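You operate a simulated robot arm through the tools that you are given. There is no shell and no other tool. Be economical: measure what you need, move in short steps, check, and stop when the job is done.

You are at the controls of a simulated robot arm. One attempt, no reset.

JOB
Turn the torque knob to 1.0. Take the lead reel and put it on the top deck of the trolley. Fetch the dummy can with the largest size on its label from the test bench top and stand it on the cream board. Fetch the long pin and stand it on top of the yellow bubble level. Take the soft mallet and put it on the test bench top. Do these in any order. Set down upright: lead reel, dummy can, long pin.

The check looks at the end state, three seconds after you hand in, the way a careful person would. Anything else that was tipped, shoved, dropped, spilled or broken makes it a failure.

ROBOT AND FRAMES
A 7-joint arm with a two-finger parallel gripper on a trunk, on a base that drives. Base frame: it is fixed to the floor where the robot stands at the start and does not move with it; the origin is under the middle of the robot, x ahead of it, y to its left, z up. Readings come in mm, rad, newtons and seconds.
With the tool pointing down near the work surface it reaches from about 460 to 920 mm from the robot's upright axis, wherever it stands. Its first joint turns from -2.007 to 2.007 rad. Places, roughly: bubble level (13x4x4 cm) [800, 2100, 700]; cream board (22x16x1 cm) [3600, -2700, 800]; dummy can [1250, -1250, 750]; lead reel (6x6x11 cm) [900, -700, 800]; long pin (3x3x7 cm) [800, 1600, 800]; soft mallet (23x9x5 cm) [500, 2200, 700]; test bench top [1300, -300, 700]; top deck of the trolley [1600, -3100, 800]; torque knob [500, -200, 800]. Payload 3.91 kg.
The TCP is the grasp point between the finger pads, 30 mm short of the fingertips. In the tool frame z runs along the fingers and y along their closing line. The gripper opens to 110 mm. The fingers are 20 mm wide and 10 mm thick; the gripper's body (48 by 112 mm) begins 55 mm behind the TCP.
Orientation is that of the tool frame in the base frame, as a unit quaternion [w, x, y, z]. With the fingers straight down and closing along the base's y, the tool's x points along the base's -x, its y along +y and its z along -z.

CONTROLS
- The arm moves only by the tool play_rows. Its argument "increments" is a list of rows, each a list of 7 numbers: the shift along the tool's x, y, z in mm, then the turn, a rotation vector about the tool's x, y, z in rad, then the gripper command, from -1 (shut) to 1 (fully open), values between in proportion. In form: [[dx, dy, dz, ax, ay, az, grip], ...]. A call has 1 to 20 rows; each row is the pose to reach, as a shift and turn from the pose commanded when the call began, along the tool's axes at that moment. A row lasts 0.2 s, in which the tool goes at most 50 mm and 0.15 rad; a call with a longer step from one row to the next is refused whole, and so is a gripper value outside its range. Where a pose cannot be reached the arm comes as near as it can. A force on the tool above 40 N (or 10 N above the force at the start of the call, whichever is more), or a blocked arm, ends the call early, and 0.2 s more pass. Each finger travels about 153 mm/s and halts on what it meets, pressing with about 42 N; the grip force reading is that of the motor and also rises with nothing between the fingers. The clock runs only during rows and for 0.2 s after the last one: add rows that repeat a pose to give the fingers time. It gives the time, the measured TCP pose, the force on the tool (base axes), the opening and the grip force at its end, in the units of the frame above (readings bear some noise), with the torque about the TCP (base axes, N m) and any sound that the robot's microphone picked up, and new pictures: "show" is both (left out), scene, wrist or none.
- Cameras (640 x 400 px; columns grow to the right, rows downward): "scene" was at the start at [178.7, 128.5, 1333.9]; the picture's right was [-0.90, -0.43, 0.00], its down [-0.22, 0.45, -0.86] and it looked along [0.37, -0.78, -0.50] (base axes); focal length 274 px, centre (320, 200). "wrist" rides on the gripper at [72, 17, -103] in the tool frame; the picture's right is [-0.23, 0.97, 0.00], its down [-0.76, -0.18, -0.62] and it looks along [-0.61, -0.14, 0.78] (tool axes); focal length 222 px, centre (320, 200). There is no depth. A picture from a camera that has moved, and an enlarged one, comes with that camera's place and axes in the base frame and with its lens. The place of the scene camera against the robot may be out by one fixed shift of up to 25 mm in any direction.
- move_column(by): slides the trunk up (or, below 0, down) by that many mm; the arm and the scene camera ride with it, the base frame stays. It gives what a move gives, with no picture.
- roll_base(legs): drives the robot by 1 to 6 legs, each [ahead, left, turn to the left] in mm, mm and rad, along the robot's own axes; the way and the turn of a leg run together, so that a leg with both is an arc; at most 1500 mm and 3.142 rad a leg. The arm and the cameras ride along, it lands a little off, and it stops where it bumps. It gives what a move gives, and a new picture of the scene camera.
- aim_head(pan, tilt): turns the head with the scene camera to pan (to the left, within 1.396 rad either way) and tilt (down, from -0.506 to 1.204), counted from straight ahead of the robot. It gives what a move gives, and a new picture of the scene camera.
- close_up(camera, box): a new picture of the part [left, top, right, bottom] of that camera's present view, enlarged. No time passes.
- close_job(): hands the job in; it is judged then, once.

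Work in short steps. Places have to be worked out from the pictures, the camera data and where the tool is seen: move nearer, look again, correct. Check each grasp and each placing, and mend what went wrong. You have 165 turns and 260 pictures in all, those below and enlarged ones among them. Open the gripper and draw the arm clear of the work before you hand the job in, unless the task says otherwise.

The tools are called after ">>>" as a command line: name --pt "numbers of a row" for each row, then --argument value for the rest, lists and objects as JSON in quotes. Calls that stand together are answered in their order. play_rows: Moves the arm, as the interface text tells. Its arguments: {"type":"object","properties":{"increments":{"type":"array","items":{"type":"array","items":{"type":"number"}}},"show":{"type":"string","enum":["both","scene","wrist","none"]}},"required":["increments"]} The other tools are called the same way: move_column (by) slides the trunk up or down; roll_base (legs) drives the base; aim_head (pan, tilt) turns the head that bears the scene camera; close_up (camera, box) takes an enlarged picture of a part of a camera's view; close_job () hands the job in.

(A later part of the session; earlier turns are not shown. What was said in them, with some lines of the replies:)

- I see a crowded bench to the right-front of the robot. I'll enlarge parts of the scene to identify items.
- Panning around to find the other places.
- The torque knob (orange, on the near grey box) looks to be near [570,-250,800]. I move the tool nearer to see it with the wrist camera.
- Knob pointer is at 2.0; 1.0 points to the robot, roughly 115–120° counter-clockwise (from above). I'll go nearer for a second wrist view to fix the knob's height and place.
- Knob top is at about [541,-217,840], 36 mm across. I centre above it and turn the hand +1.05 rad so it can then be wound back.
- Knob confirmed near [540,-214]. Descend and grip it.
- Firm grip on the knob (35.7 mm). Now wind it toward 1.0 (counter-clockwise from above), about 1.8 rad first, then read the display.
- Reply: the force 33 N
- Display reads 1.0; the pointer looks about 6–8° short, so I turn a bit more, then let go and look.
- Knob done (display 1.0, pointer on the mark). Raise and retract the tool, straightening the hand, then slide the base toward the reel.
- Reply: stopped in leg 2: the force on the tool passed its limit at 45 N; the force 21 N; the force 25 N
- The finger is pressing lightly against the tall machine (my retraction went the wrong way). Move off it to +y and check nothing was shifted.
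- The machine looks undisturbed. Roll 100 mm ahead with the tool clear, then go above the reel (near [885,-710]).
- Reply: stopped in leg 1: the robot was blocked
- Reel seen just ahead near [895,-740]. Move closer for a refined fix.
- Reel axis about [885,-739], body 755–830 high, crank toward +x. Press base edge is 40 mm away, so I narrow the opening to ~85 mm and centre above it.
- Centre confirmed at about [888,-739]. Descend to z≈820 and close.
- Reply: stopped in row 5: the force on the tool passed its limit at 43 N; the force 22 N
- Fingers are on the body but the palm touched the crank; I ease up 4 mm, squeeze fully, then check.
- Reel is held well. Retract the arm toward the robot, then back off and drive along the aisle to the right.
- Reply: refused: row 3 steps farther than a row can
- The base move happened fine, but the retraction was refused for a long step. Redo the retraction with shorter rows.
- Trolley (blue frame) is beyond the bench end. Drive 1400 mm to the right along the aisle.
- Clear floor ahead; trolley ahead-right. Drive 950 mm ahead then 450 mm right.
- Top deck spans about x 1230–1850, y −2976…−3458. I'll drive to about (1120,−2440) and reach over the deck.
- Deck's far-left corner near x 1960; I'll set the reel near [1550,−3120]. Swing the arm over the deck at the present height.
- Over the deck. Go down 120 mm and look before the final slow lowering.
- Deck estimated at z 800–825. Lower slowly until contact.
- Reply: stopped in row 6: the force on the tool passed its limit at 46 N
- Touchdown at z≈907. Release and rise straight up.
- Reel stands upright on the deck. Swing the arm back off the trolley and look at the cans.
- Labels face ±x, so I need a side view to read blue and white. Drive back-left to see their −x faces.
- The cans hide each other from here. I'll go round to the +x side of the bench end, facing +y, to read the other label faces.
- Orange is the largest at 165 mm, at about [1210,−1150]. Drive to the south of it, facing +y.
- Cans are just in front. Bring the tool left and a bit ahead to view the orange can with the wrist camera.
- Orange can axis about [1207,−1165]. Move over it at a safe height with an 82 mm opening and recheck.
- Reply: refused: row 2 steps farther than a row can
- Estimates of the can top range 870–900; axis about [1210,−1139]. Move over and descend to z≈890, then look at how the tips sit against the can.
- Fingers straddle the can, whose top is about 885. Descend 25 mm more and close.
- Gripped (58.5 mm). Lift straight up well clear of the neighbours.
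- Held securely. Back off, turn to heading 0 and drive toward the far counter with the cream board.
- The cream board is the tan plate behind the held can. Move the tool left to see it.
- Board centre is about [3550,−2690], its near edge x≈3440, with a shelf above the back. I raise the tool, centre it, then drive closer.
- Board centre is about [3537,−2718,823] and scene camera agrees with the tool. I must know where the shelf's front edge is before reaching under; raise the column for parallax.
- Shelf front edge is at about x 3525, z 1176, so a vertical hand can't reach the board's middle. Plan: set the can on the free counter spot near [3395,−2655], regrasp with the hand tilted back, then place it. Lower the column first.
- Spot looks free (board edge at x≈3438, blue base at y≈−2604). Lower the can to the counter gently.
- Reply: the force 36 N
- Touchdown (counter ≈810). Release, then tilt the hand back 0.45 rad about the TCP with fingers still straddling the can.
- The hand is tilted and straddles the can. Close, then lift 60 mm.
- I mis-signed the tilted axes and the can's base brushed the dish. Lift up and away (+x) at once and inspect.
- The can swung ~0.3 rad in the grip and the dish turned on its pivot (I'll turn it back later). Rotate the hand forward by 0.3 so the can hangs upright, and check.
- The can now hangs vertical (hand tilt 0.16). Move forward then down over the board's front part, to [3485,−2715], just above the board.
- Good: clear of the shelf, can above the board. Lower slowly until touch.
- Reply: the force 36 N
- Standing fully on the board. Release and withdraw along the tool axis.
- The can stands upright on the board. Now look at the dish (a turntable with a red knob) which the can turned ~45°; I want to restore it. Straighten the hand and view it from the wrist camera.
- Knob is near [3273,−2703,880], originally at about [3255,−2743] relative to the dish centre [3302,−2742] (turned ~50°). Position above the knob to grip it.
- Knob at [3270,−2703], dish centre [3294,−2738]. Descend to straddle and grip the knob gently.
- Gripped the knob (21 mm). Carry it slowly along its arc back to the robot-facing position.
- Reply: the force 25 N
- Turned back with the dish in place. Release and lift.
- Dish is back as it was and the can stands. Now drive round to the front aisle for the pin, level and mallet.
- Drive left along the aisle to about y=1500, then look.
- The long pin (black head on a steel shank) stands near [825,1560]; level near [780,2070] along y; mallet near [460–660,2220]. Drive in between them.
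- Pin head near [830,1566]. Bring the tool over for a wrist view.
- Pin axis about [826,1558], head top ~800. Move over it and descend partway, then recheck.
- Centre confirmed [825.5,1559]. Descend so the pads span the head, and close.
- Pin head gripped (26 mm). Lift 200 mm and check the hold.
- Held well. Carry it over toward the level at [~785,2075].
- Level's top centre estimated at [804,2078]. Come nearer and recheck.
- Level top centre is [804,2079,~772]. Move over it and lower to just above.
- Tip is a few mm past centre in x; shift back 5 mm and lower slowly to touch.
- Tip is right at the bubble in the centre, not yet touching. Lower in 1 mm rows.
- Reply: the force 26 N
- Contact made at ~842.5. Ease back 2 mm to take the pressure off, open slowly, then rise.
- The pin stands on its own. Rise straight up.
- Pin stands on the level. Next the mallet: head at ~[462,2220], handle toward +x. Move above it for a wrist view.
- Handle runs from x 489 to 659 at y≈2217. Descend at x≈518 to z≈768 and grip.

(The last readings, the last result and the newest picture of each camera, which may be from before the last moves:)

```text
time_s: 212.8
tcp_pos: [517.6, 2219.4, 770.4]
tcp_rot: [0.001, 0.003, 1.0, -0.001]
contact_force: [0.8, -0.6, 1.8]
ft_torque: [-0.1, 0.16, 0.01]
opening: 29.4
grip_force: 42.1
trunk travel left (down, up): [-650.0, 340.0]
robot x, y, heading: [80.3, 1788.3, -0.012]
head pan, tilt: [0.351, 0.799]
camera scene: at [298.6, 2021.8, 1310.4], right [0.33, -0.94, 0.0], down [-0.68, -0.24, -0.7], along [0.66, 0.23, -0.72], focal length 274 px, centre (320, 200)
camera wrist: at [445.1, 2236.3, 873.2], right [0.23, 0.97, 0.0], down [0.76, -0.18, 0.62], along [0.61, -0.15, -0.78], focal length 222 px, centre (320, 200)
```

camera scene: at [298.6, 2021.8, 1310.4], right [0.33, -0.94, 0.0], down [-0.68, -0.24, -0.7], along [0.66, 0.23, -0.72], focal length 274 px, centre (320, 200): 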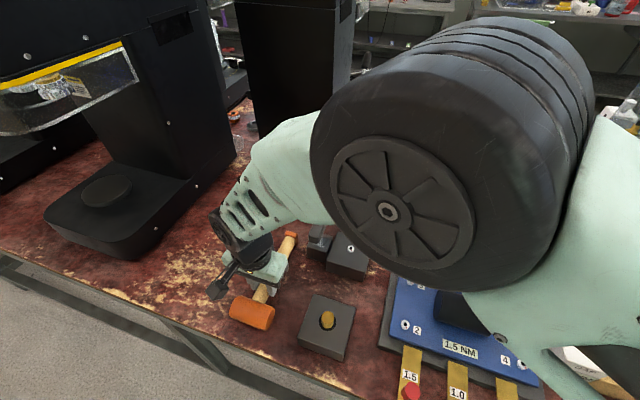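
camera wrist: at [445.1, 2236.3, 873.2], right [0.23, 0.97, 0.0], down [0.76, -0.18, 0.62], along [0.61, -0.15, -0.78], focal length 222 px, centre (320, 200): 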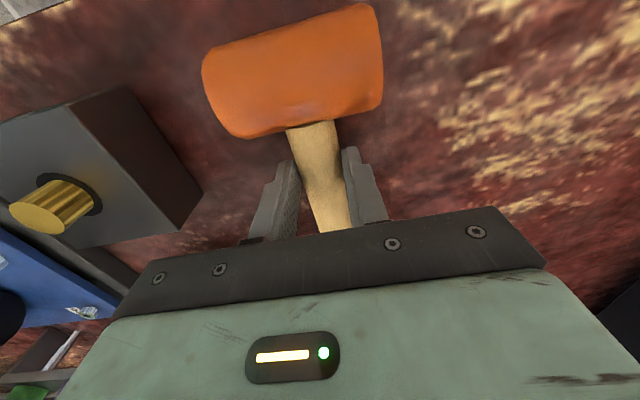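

Gripped the handle (29 mm). Lift 260 mm.

>>> play_rows --pt "0 0 -25 0 0 0 -0.8" --pt "0 0 -70 0 0 0 -0.8" --pt "0 0 -115 0 0 0 -0.8" --pt "0 0 -160 0 0 0 -0.8" --pt "0 0 -205 0 0 0 -0.8" --pt "0 -10 -250 0 0 0 -0.8" --pt "0 -40 -280 0 0 0 -0.8" --pt "0 -80 -300 0 0 0 -0.8" --pt "0 -125 -310 0 0 0 -0.8" --pt "0 -170 -310 0 0 0 -0.8" --show "both"

```text
time_s: 215.0
tcp_pos: [517.5, 2050.0, 1078.3]
tcp_rot: [0.0, 0.002, 1.0, 0.0]
contact_force: [0.5, 0.6, -5.5]
ft_torque: [-0.06, 0.07, 0.0]
opening: 29.1
grip_force: 42.5
trunk travel left (down, up): [-650.0, 340.0]
robot x, y, heading: [82.6, 1792.1, -0.01]
head pan, tilt: [0.351, 0.799]
camera scene: at [298.6, 2022.4, 1310.4], right [0.33, -0.94, 0.0], down [-0.68, -0.24, -0.7], along [0.66, 0.23, -0.72], focal length 274 px, centre (320, 200)
camera wrist: at [445.5, 2066.6, 1182.4], right [0.23, 0.97, 0.0], down [0.76, -0.18, 0.63], along [0.61, -0.15, -0.78], focal length 222 px, centre (320, 200)
```

scene: 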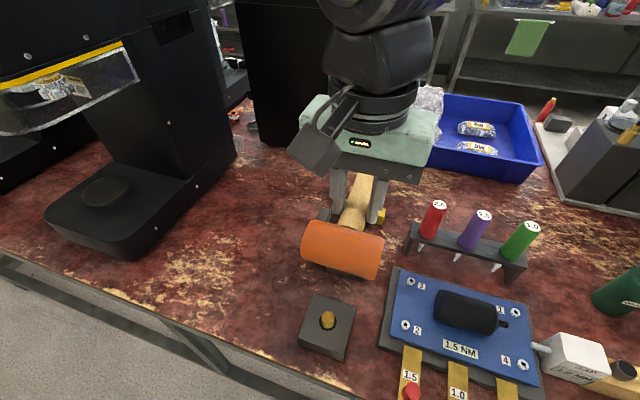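
wrist: 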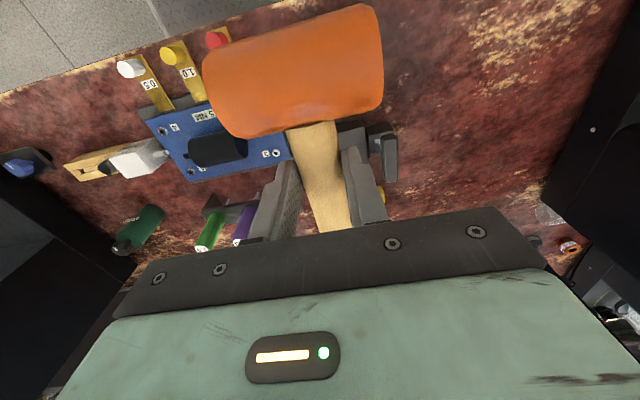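

Mallet held level. Centre the tool ahead of the robot, back away, and drive right toward the first bench.

>>> play_rows --pt "-10 -45 0 0 0 0 -0.8" --pt "-20 -90 0 0 0 0 -0.8" --pt "-30 -135 0 0 0 0 -0.8" --pt "-40 -180 0 0 0 0 -0.8" --pt "-50 -225 0 0 0 0 -0.8" --pt "-60 -265 0 0 0 0 -0.8" --show "none"

>>> roll_base --legs '[[-330, 0, 0.012], [0, -1400, 0], [0, -740, 0]]'

>>> aim_head --pan 0.0 --tilt 0.5

```text
time_s: 216.4
tcp_pos: [574.3, 1785.1, 1079.9]
tcp_rot: [0.001, 0.001, 1.0, -0.001]
contact_force: [-0.4, 0.5, -4.1]
ft_torque: [-0.02, 0.1, 0.04]
opening: 29.5
grip_force: 42.1
trunk travel left (down, up): [-650.0, 340.0]
robot x, y, heading: [83.5, 1783.0, -0.014]
head pan, tilt: [0.351, 0.799]
```

```text
time_s: 228.9
tcp_pos: [263.5, -363.6, 1079.4]
tcp_rot: [0.001, -0.006, 1.0, -0.001]
contact_force: [0.2, -0.3, -4.6]
ft_torque: [0.0, 0.04, 0.0]
opening: 29.4
grip_force: 41.1
trunk travel left (down, up): [-650.0, 340.0]
robot x, y, heading: [-231.0, -370.9, 0.004]
head pan, tilt: [0.351, 0.799]
camera scene: at [-15.8, -130.5, 1310.5], right [0.35, -0.94, 0.0], down [-0.67, -0.25, -0.7], along [0.65, 0.24, -0.72], focal length 274 px, centre (320, 200)
```

scene: 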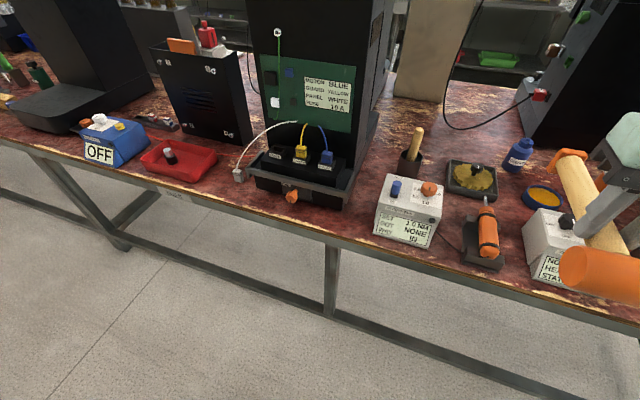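

```text
time_s: 229.7
tcp_pos: [263.2, -363.5, 1079.5]
tcp_rot: [0.001, -0.006, 1.0, 0.0]
contact_force: [-0.3, -0.4, -4.0]
ft_torque: [-0.03, 0.04, 0.01]
opening: 29.5
grip_force: 41.6
trunk travel left (down, up): [-650.0, 340.0]
robot x, y, heading: [-228.7, -372.1, 0.004]
head pan, tilt: [0.0, 0.499]
camera scene: at [-0.4, -158.1, 1336.4], right [0.01, -1.0, 0.0], down [-0.48, 0.0, -0.88], along [0.88, 0.01, -0.48], focal length 274 px, centre (320, 200)
```

scene: 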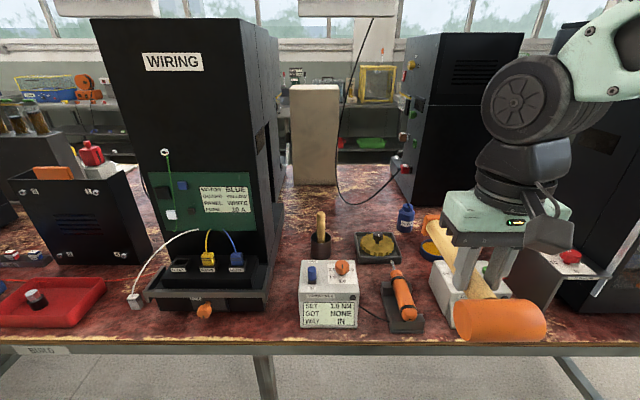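

There's a "BUILD" tag on the bench edge at left; check for bench division and the free area.

>>> close_up --camera "scene" --box '[0, 300, 320, 400]'

>>> close_up --camera "scene" --box '[270, 150, 450, 270]'

>>> aim_head --pan -0.7 --tilt 0.7

```text
2.00 times, centred on (160, 350) of scene
camera zoom: at [-0.4, -158.1, 1336.4], right [0.01, -1.0, 0.0], down [-0.48, 0.0, -0.88], along [0.88, 0.01, -0.48], focal length 547 px, centre (640, -100)
```

zoom: 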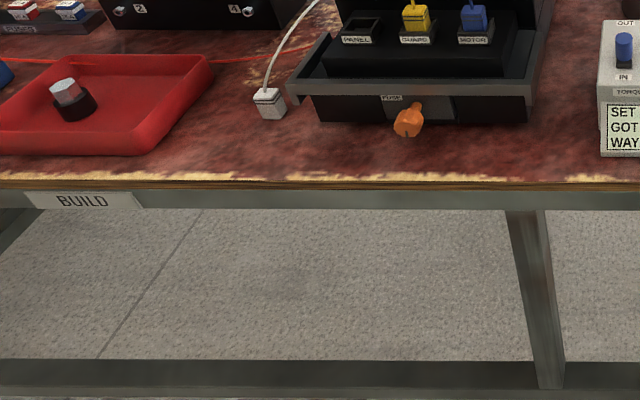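

```text
3.33 times, centred on (360, 210) of scene
camera zoom: at [-0.4, -158.1, 1336.4], right [0.01, -1.0, 0.0], down [-0.48, 0.0, -0.88], along [0.88, 0.01, -0.48], focal length 912 px, centre (187, 167)
```

zoom: 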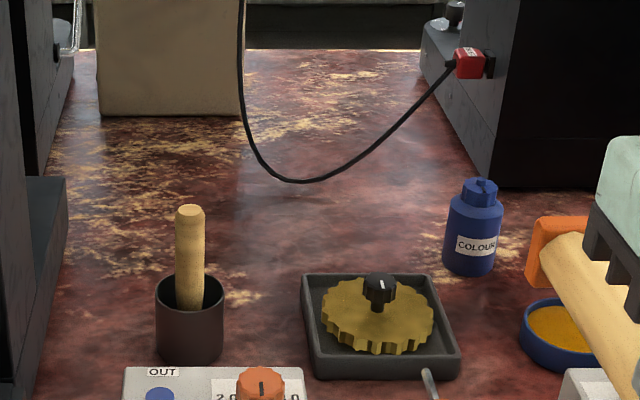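

```text
time_s: 230.8
tcp_pos: [263.9, -364.7, 1079.5]
tcp_rot: [0.0, -0.006, 1.0, 0.0]
contact_force: [0.2, -0.3, -5.1]
ft_torque: [0.0, 0.05, 0.0]
opening: 29.5
grip_force: 41.4
trunk travel left (down, up): [-650.0, 340.0]
robot x, y, heading: [-228.8, -367.6, 0.003]
head pan, tilt: [-0.7, 0.7]
camera scene: at [-26.1, -212.9, 1318.8], right [-0.64, -0.77, 0.0], down [-0.5, 0.41, -0.77], along [0.59, -0.49, -0.64], focal length 274 px, centre (320, 200)
```

scene: 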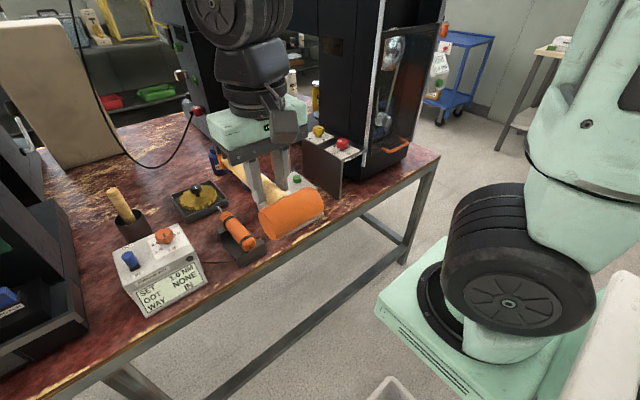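

A cable hangs over the free patch behind the gear tray, so I'll use the bare patch on the same bench north of the yellow can (around [1060,−970]), reached from the south end. Drive there.

>>> roll_base --legs '[[0, -1450, 0], [0, -250, 0], [1330, 0, 0], [0, 0, 1.567], [300, 0, 0]]'

>>> aim_head --pan 0.0 --tilt 0.6

```text
time_s: 251.1
tcp_pos: [1124.5, -1222.4, 1079.1]
tcp_rot: [-0.001, 0.718, -0.696, 0.001]
contact_force: [0.4, -0.7, -5.2]
ft_torque: [-0.04, 0.03, 0.01]
opening: 29.3
grip_force: 42.1
trunk travel left (down, up): [-650.0, 340.0]
robot x, y, heading: [1140.0, -1717.0, 1.6]
head pan, tilt: [-0.7, 0.7]
camera scene: at [982.3, -1507.1, 1318.8], right [0.78, -0.63, 0.0], down [-0.4, -0.5, -0.76], along [0.48, 0.6, -0.64], focal length 274 px, centre (320, 200)
```

scene: 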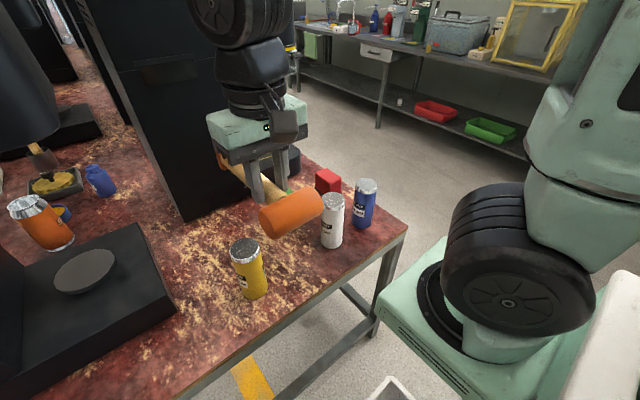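

```text
time_s: 252.2
tcp_pos: [1124.9, -1221.8, 1078.8]
tcp_rot: [-0.001, 0.718, -0.696, 0.0]
contact_force: [-0.8, -0.5, -3.5]
ft_torque: [-0.01, -0.02, -0.04]
opening: 29.2
grip_force: 41.5
trunk travel left (down, up): [-650.0, 340.0]
robot x, y, heading: [1140.9, -1717.4, 1.598]
head pan, tilt: [0.0, 0.6]
camera scene: at [927.1, -1485.0, 1327.4], right [1.0, 0.02, 0.0], down [0.01, -0.56, -0.82], along [-0.02, 0.82, -0.57], focal length 274 px, centre (320, 200)
```

scene: 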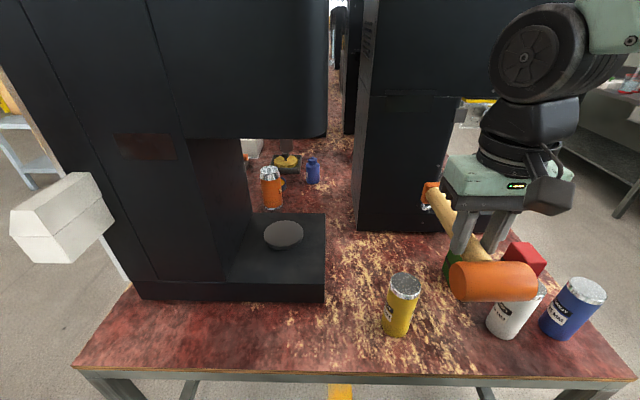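

Bare patch confirmed: press base edge x≈930, machine front y≈−807, yellow can at [1095,−1137]. Move the mallet over [1050,−985].

>>> play_rows --pt "-40 12 0 0 0 0 -0.8" --pt "-80 24 0 0 0 0 -0.8" --pt "-120 36 0 0 0 0 -0.8" --pt "-160 48 0 0 0 0 -0.8" --pt "-200 60 0 0 0 0 -0.8" --pt "-239 68 0 0 0 0 -0.8" --show "both"

```text
time_s: 253.6
tcp_pos: [1049.9, -986.1, 1080.7]
tcp_rot: [-0.001, 0.718, -0.697, 0.0]
contact_force: [-0.6, -0.6, -4.1]
ft_torque: [-0.04, -0.03, 0.0]
opening: 29.3
grip_force: 41.7
trunk travel left (down, up): [-650.0, 340.0]
robot x, y, heading: [1139.4, -1715.8, 1.597]
head pan, tilt: [0.0, 0.6]
camera scene: at [927.2, -1485.4, 1327.5], right [1.0, 0.02, 0.0], down [0.01, -0.56, -0.83], along [-0.02, 0.82, -0.56], focal length 274 px, centre (320, 200)
camera wrist: at [1034.6, -1059.7, 1183.3], right [-0.98, 0.2, 0.0], down [0.15, 0.77, 0.62], along [0.12, 0.61, -0.78], focal length 222 px, centre (320, 200)
```

scene: 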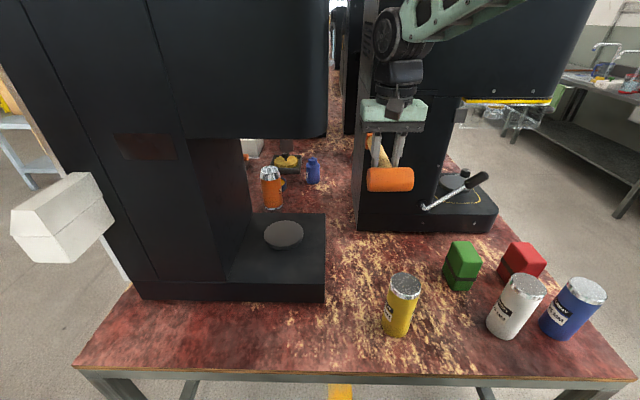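
wrist: 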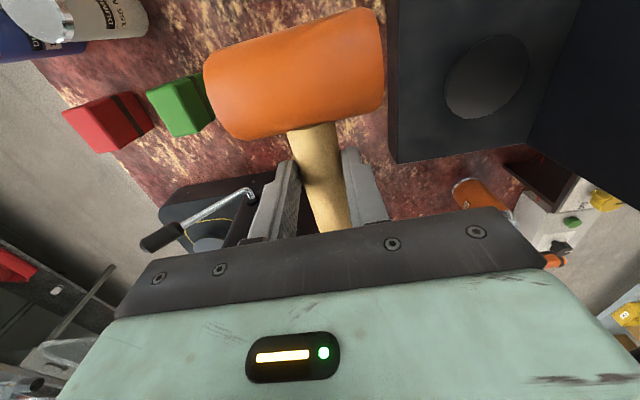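

All clear below. Lower the mallet, slowly for the last part.

>>> play_rows --pt "0 0 45 0 0 0 -0.8" --pt "0 0 90 0 0 0 -0.8" --pt "0 0 135 0 0 0 -0.8" --pt "0 0 180 0 0 0 -0.8" --pt "0 0 225 0 0 0 -0.8" --pt "0 0 265 0 0 0 -0.8" --pt "0 0 288 0 0 0 -0.8" --pt "0 0 294 0 0 0 -0.8" --pt "0 0 299 0 0 0 -0.8" --pt "0 0 303 0 0 0 -0.8" --pt "0 0 306 0 0 0 -0.8" --pt "0 0 309 0 0 0 -0.8" --pt "0 0 311 0 0 0 -0.8" --show "both"

```text
time_s: 256.4
tcp_pos: [1049.8, -984.3, 770.7]
tcp_rot: [-0.001, 0.717, -0.697, -0.001]
contact_force: [1.6, -0.5, 8.3]
ft_torque: [0.34, -0.04, -0.07]
opening: 29.2
grip_force: 41.9
trunk travel left (down, up): [-650.0, 340.0]
robot x, y, heading: [1140.4, -1714.8, 1.598]
head pan, tilt: [0.0, 0.6]
camera scene: at [927.2, -1485.6, 1327.8], right [1.0, 0.02, 0.0], down [0.01, -0.56, -0.83], along [-0.02, 0.82, -0.56], focal length 274 px, centre (320, 200)
camera wrist: at [1035.6, -1058.2, 873.2], right [-0.98, 0.2, 0.0], down [0.15, 0.76, 0.63], along [0.12, 0.61, -0.78], focal length 222 px, centre (320, 200)
```

scene: 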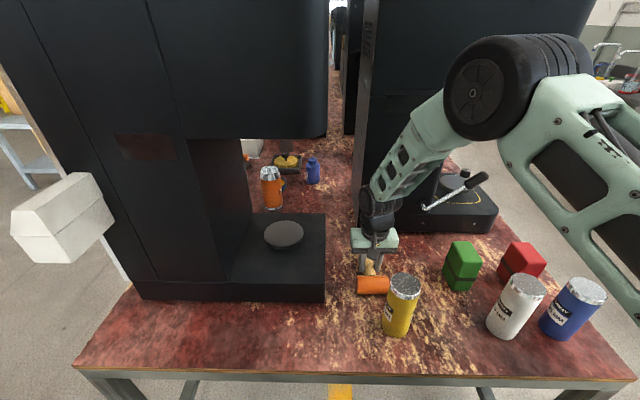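
wrist: 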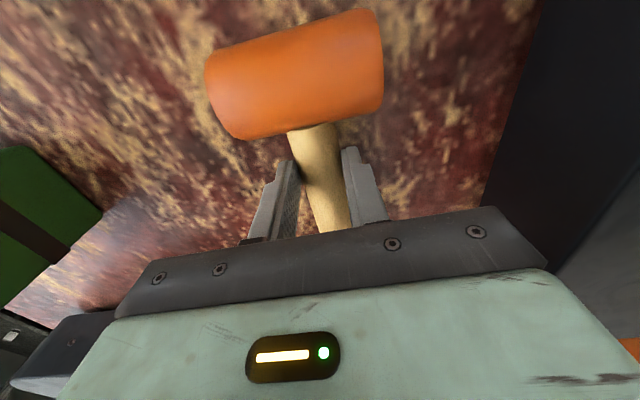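

Mallet rests on the bench. Open and rise straight up.

>>> play_rows --pt "0 0 0 0 0 0 -0.4" --pt "0 0 0 0 0 0 0.0" --pt "0 0 0 0 0 0 0.0" --pt "0 0 -30 0 0 0 0.0" --pt "0 0 -75 0 0 0 0.0" --pt "0 0 -120 0 0 0 0.0" --pt "0 0 -165 0 0 0 0.0" --pt "0 0 -210 0 0 0 0.0" --pt "0 0 -255 0 0 0 0.0" --pt "0 0 -300 0 0 0 0.0" --pt "40 0 -310 0 0 0 0.0" --pt "85 -10 -310 0 0 0 0.0" --pt "130 -20 -310 0 0 0 0.0" --show "both"

```text
time_s: 259.2
tcp_pos: [1073.3, -1114.7, 1080.3]
tcp_rot: [-0.002, 0.719, -0.695, -0.001]
contact_force: [0.7, 0.7, -0.2]
ft_torque: [-0.03, -0.01, -0.04]
opening: 55.2
grip_force: 0.1
trunk travel left (down, up): [-650.0, 340.0]
robot x, y, heading: [1139.9, -1717.6, 1.594]
head pan, tilt: [0.0, 0.6]
camera scene: at [926.9, -1484.7, 1327.3], right [1.0, 0.02, 0.0], down [0.01, -0.57, -0.82], along [-0.02, 0.82, -0.57], focal length 274 px, centre (320, 200)
camera wrist: at [1059.8, -1188.0, 1182.6], right [-0.98, 0.2, 0.0], down [0.15, 0.77, 0.62], along [0.12, 0.61, -0.78], focal length 222 px, centre (320, 200)
```

scene: 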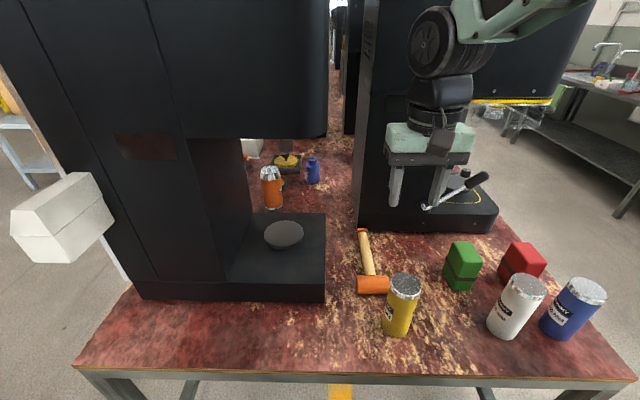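
wrist: 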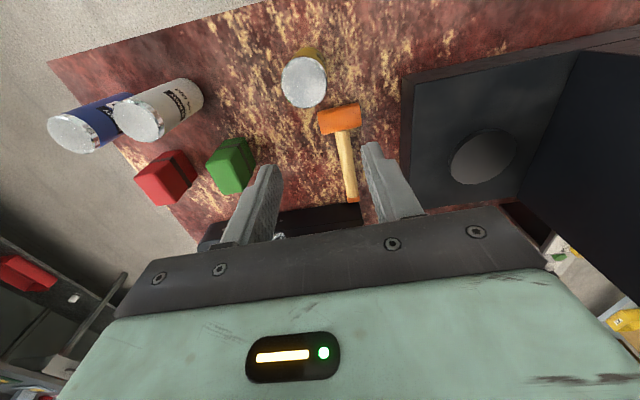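

Mallet lies free on the test bench. Back away so the arm is clear, with a last look at the trolley.

>>> roll_base --legs '[[-450, 0, 0]]'

>>> play_rows --pt "0 0 0 0 0 0 1" --pt "0 0 0 0 0 0 1" --show "none"

>>> aim_head --pan -1.39 --tilt 0.45

```text
time_s: 261.9
tcp_pos: [1086.1, -1554.7, 1079.1]
tcp_rot: [-0.001, 0.718, -0.696, -0.001]
contact_force: [0.1, -0.3, 0.5]
ft_torque: [-0.01, 0.01, 0.03]
opening: 55.1
grip_force: 0.0
trunk travel left (down, up): [-650.0, 340.0]
robot x, y, heading: [1151.3, -2154.1, 1.596]
head pan, tilt: [0.0, 0.6]
camera scene: at [937.7, -1926.0, 1327.4], right [1.0, 0.02, 0.0], down [0.01, -0.56, -0.83], along [-0.02, 0.82, -0.56], focal length 274 px, centre (320, 200)
```

scene: 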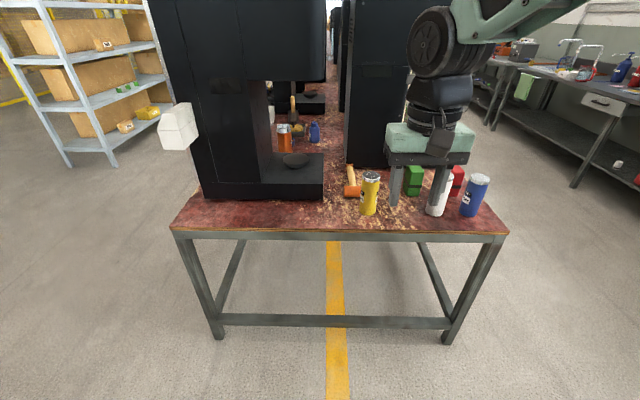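

```text
time_s: 262.5
tcp_pos: [1085.3, -1554.5, 1078.9]
tcp_rot: [-0.001, 0.718, -0.696, -0.001]
contact_force: [-0.4, -0.4, 0.5]
ft_torque: [0.0, 0.01, 0.01]
opening: 110.2
grip_force: 0.0
trunk travel left (down, up): [-650.0, 340.0]
robot x, y, heading: [1151.0, -2156.6, 1.59]
head pan, tilt: [0.0, 0.6]
```

```text
time_s: 264.0
tcp_pos: [1085.8, -1554.8, 1079.9]
tcp_rot: [-0.001, 0.718, -0.696, 0.001]
contact_force: [0.2, 0.4, -0.5]
ft_torque: [0.0, 0.01, 0.01]
opening: 110.1
grip_force: 0.1
trunk travel left (down, up): [-650.0, 340.0]
robot x, y, heading: [1148.6, -2156.5, 1.594]
head pan, tilt: [-1.389, 0.45]
camera scene: at [1029.7, -1995.6, 1341.0], right [0.2, -0.98, 0.0], down [-0.43, -0.09, -0.9], along [0.88, 0.18, -0.44], focal length 274 px, centre (320, 200)
```

scene: 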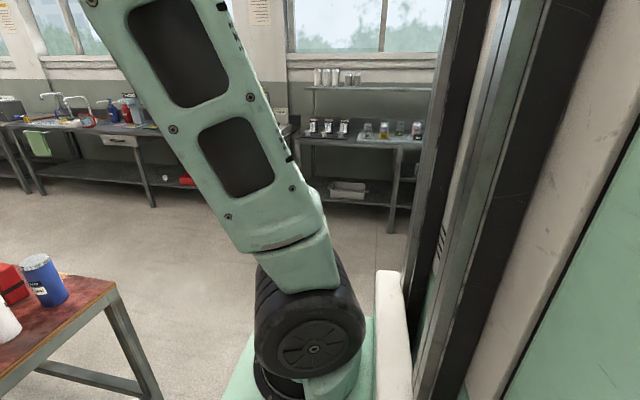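

All five jobs were checked when placed, and the gripper is open and clear of the work. Handing in.

>>> close_job

```text
The job is handed in.
```

I finished all five tasks and handed the job in; the final check's result was not shown to me.

- **Torque knob:** set to 1.0, and the display reads 1.0 NM.
- **Lead reel:** upright on the top deck of the trolley.
- **Dummy can:** the orange 165 mm can, the largest of the four on the bench, is upright on the cream board.
- **Long pin:** standing upright on the yellow bubble level.
- **Soft mallet:** on the test bench top, near the yellow can.

Two contacts along the way could matter to the check:

- **Red-knob dish:** the can brushed this dish on the far counter and turned it about 50°. I turned it back by its knob to within a few degrees of where it was.
- **Press:** early on, a finger pressed the tall machine beside the reel at up to 45 N; nothing looked moved.
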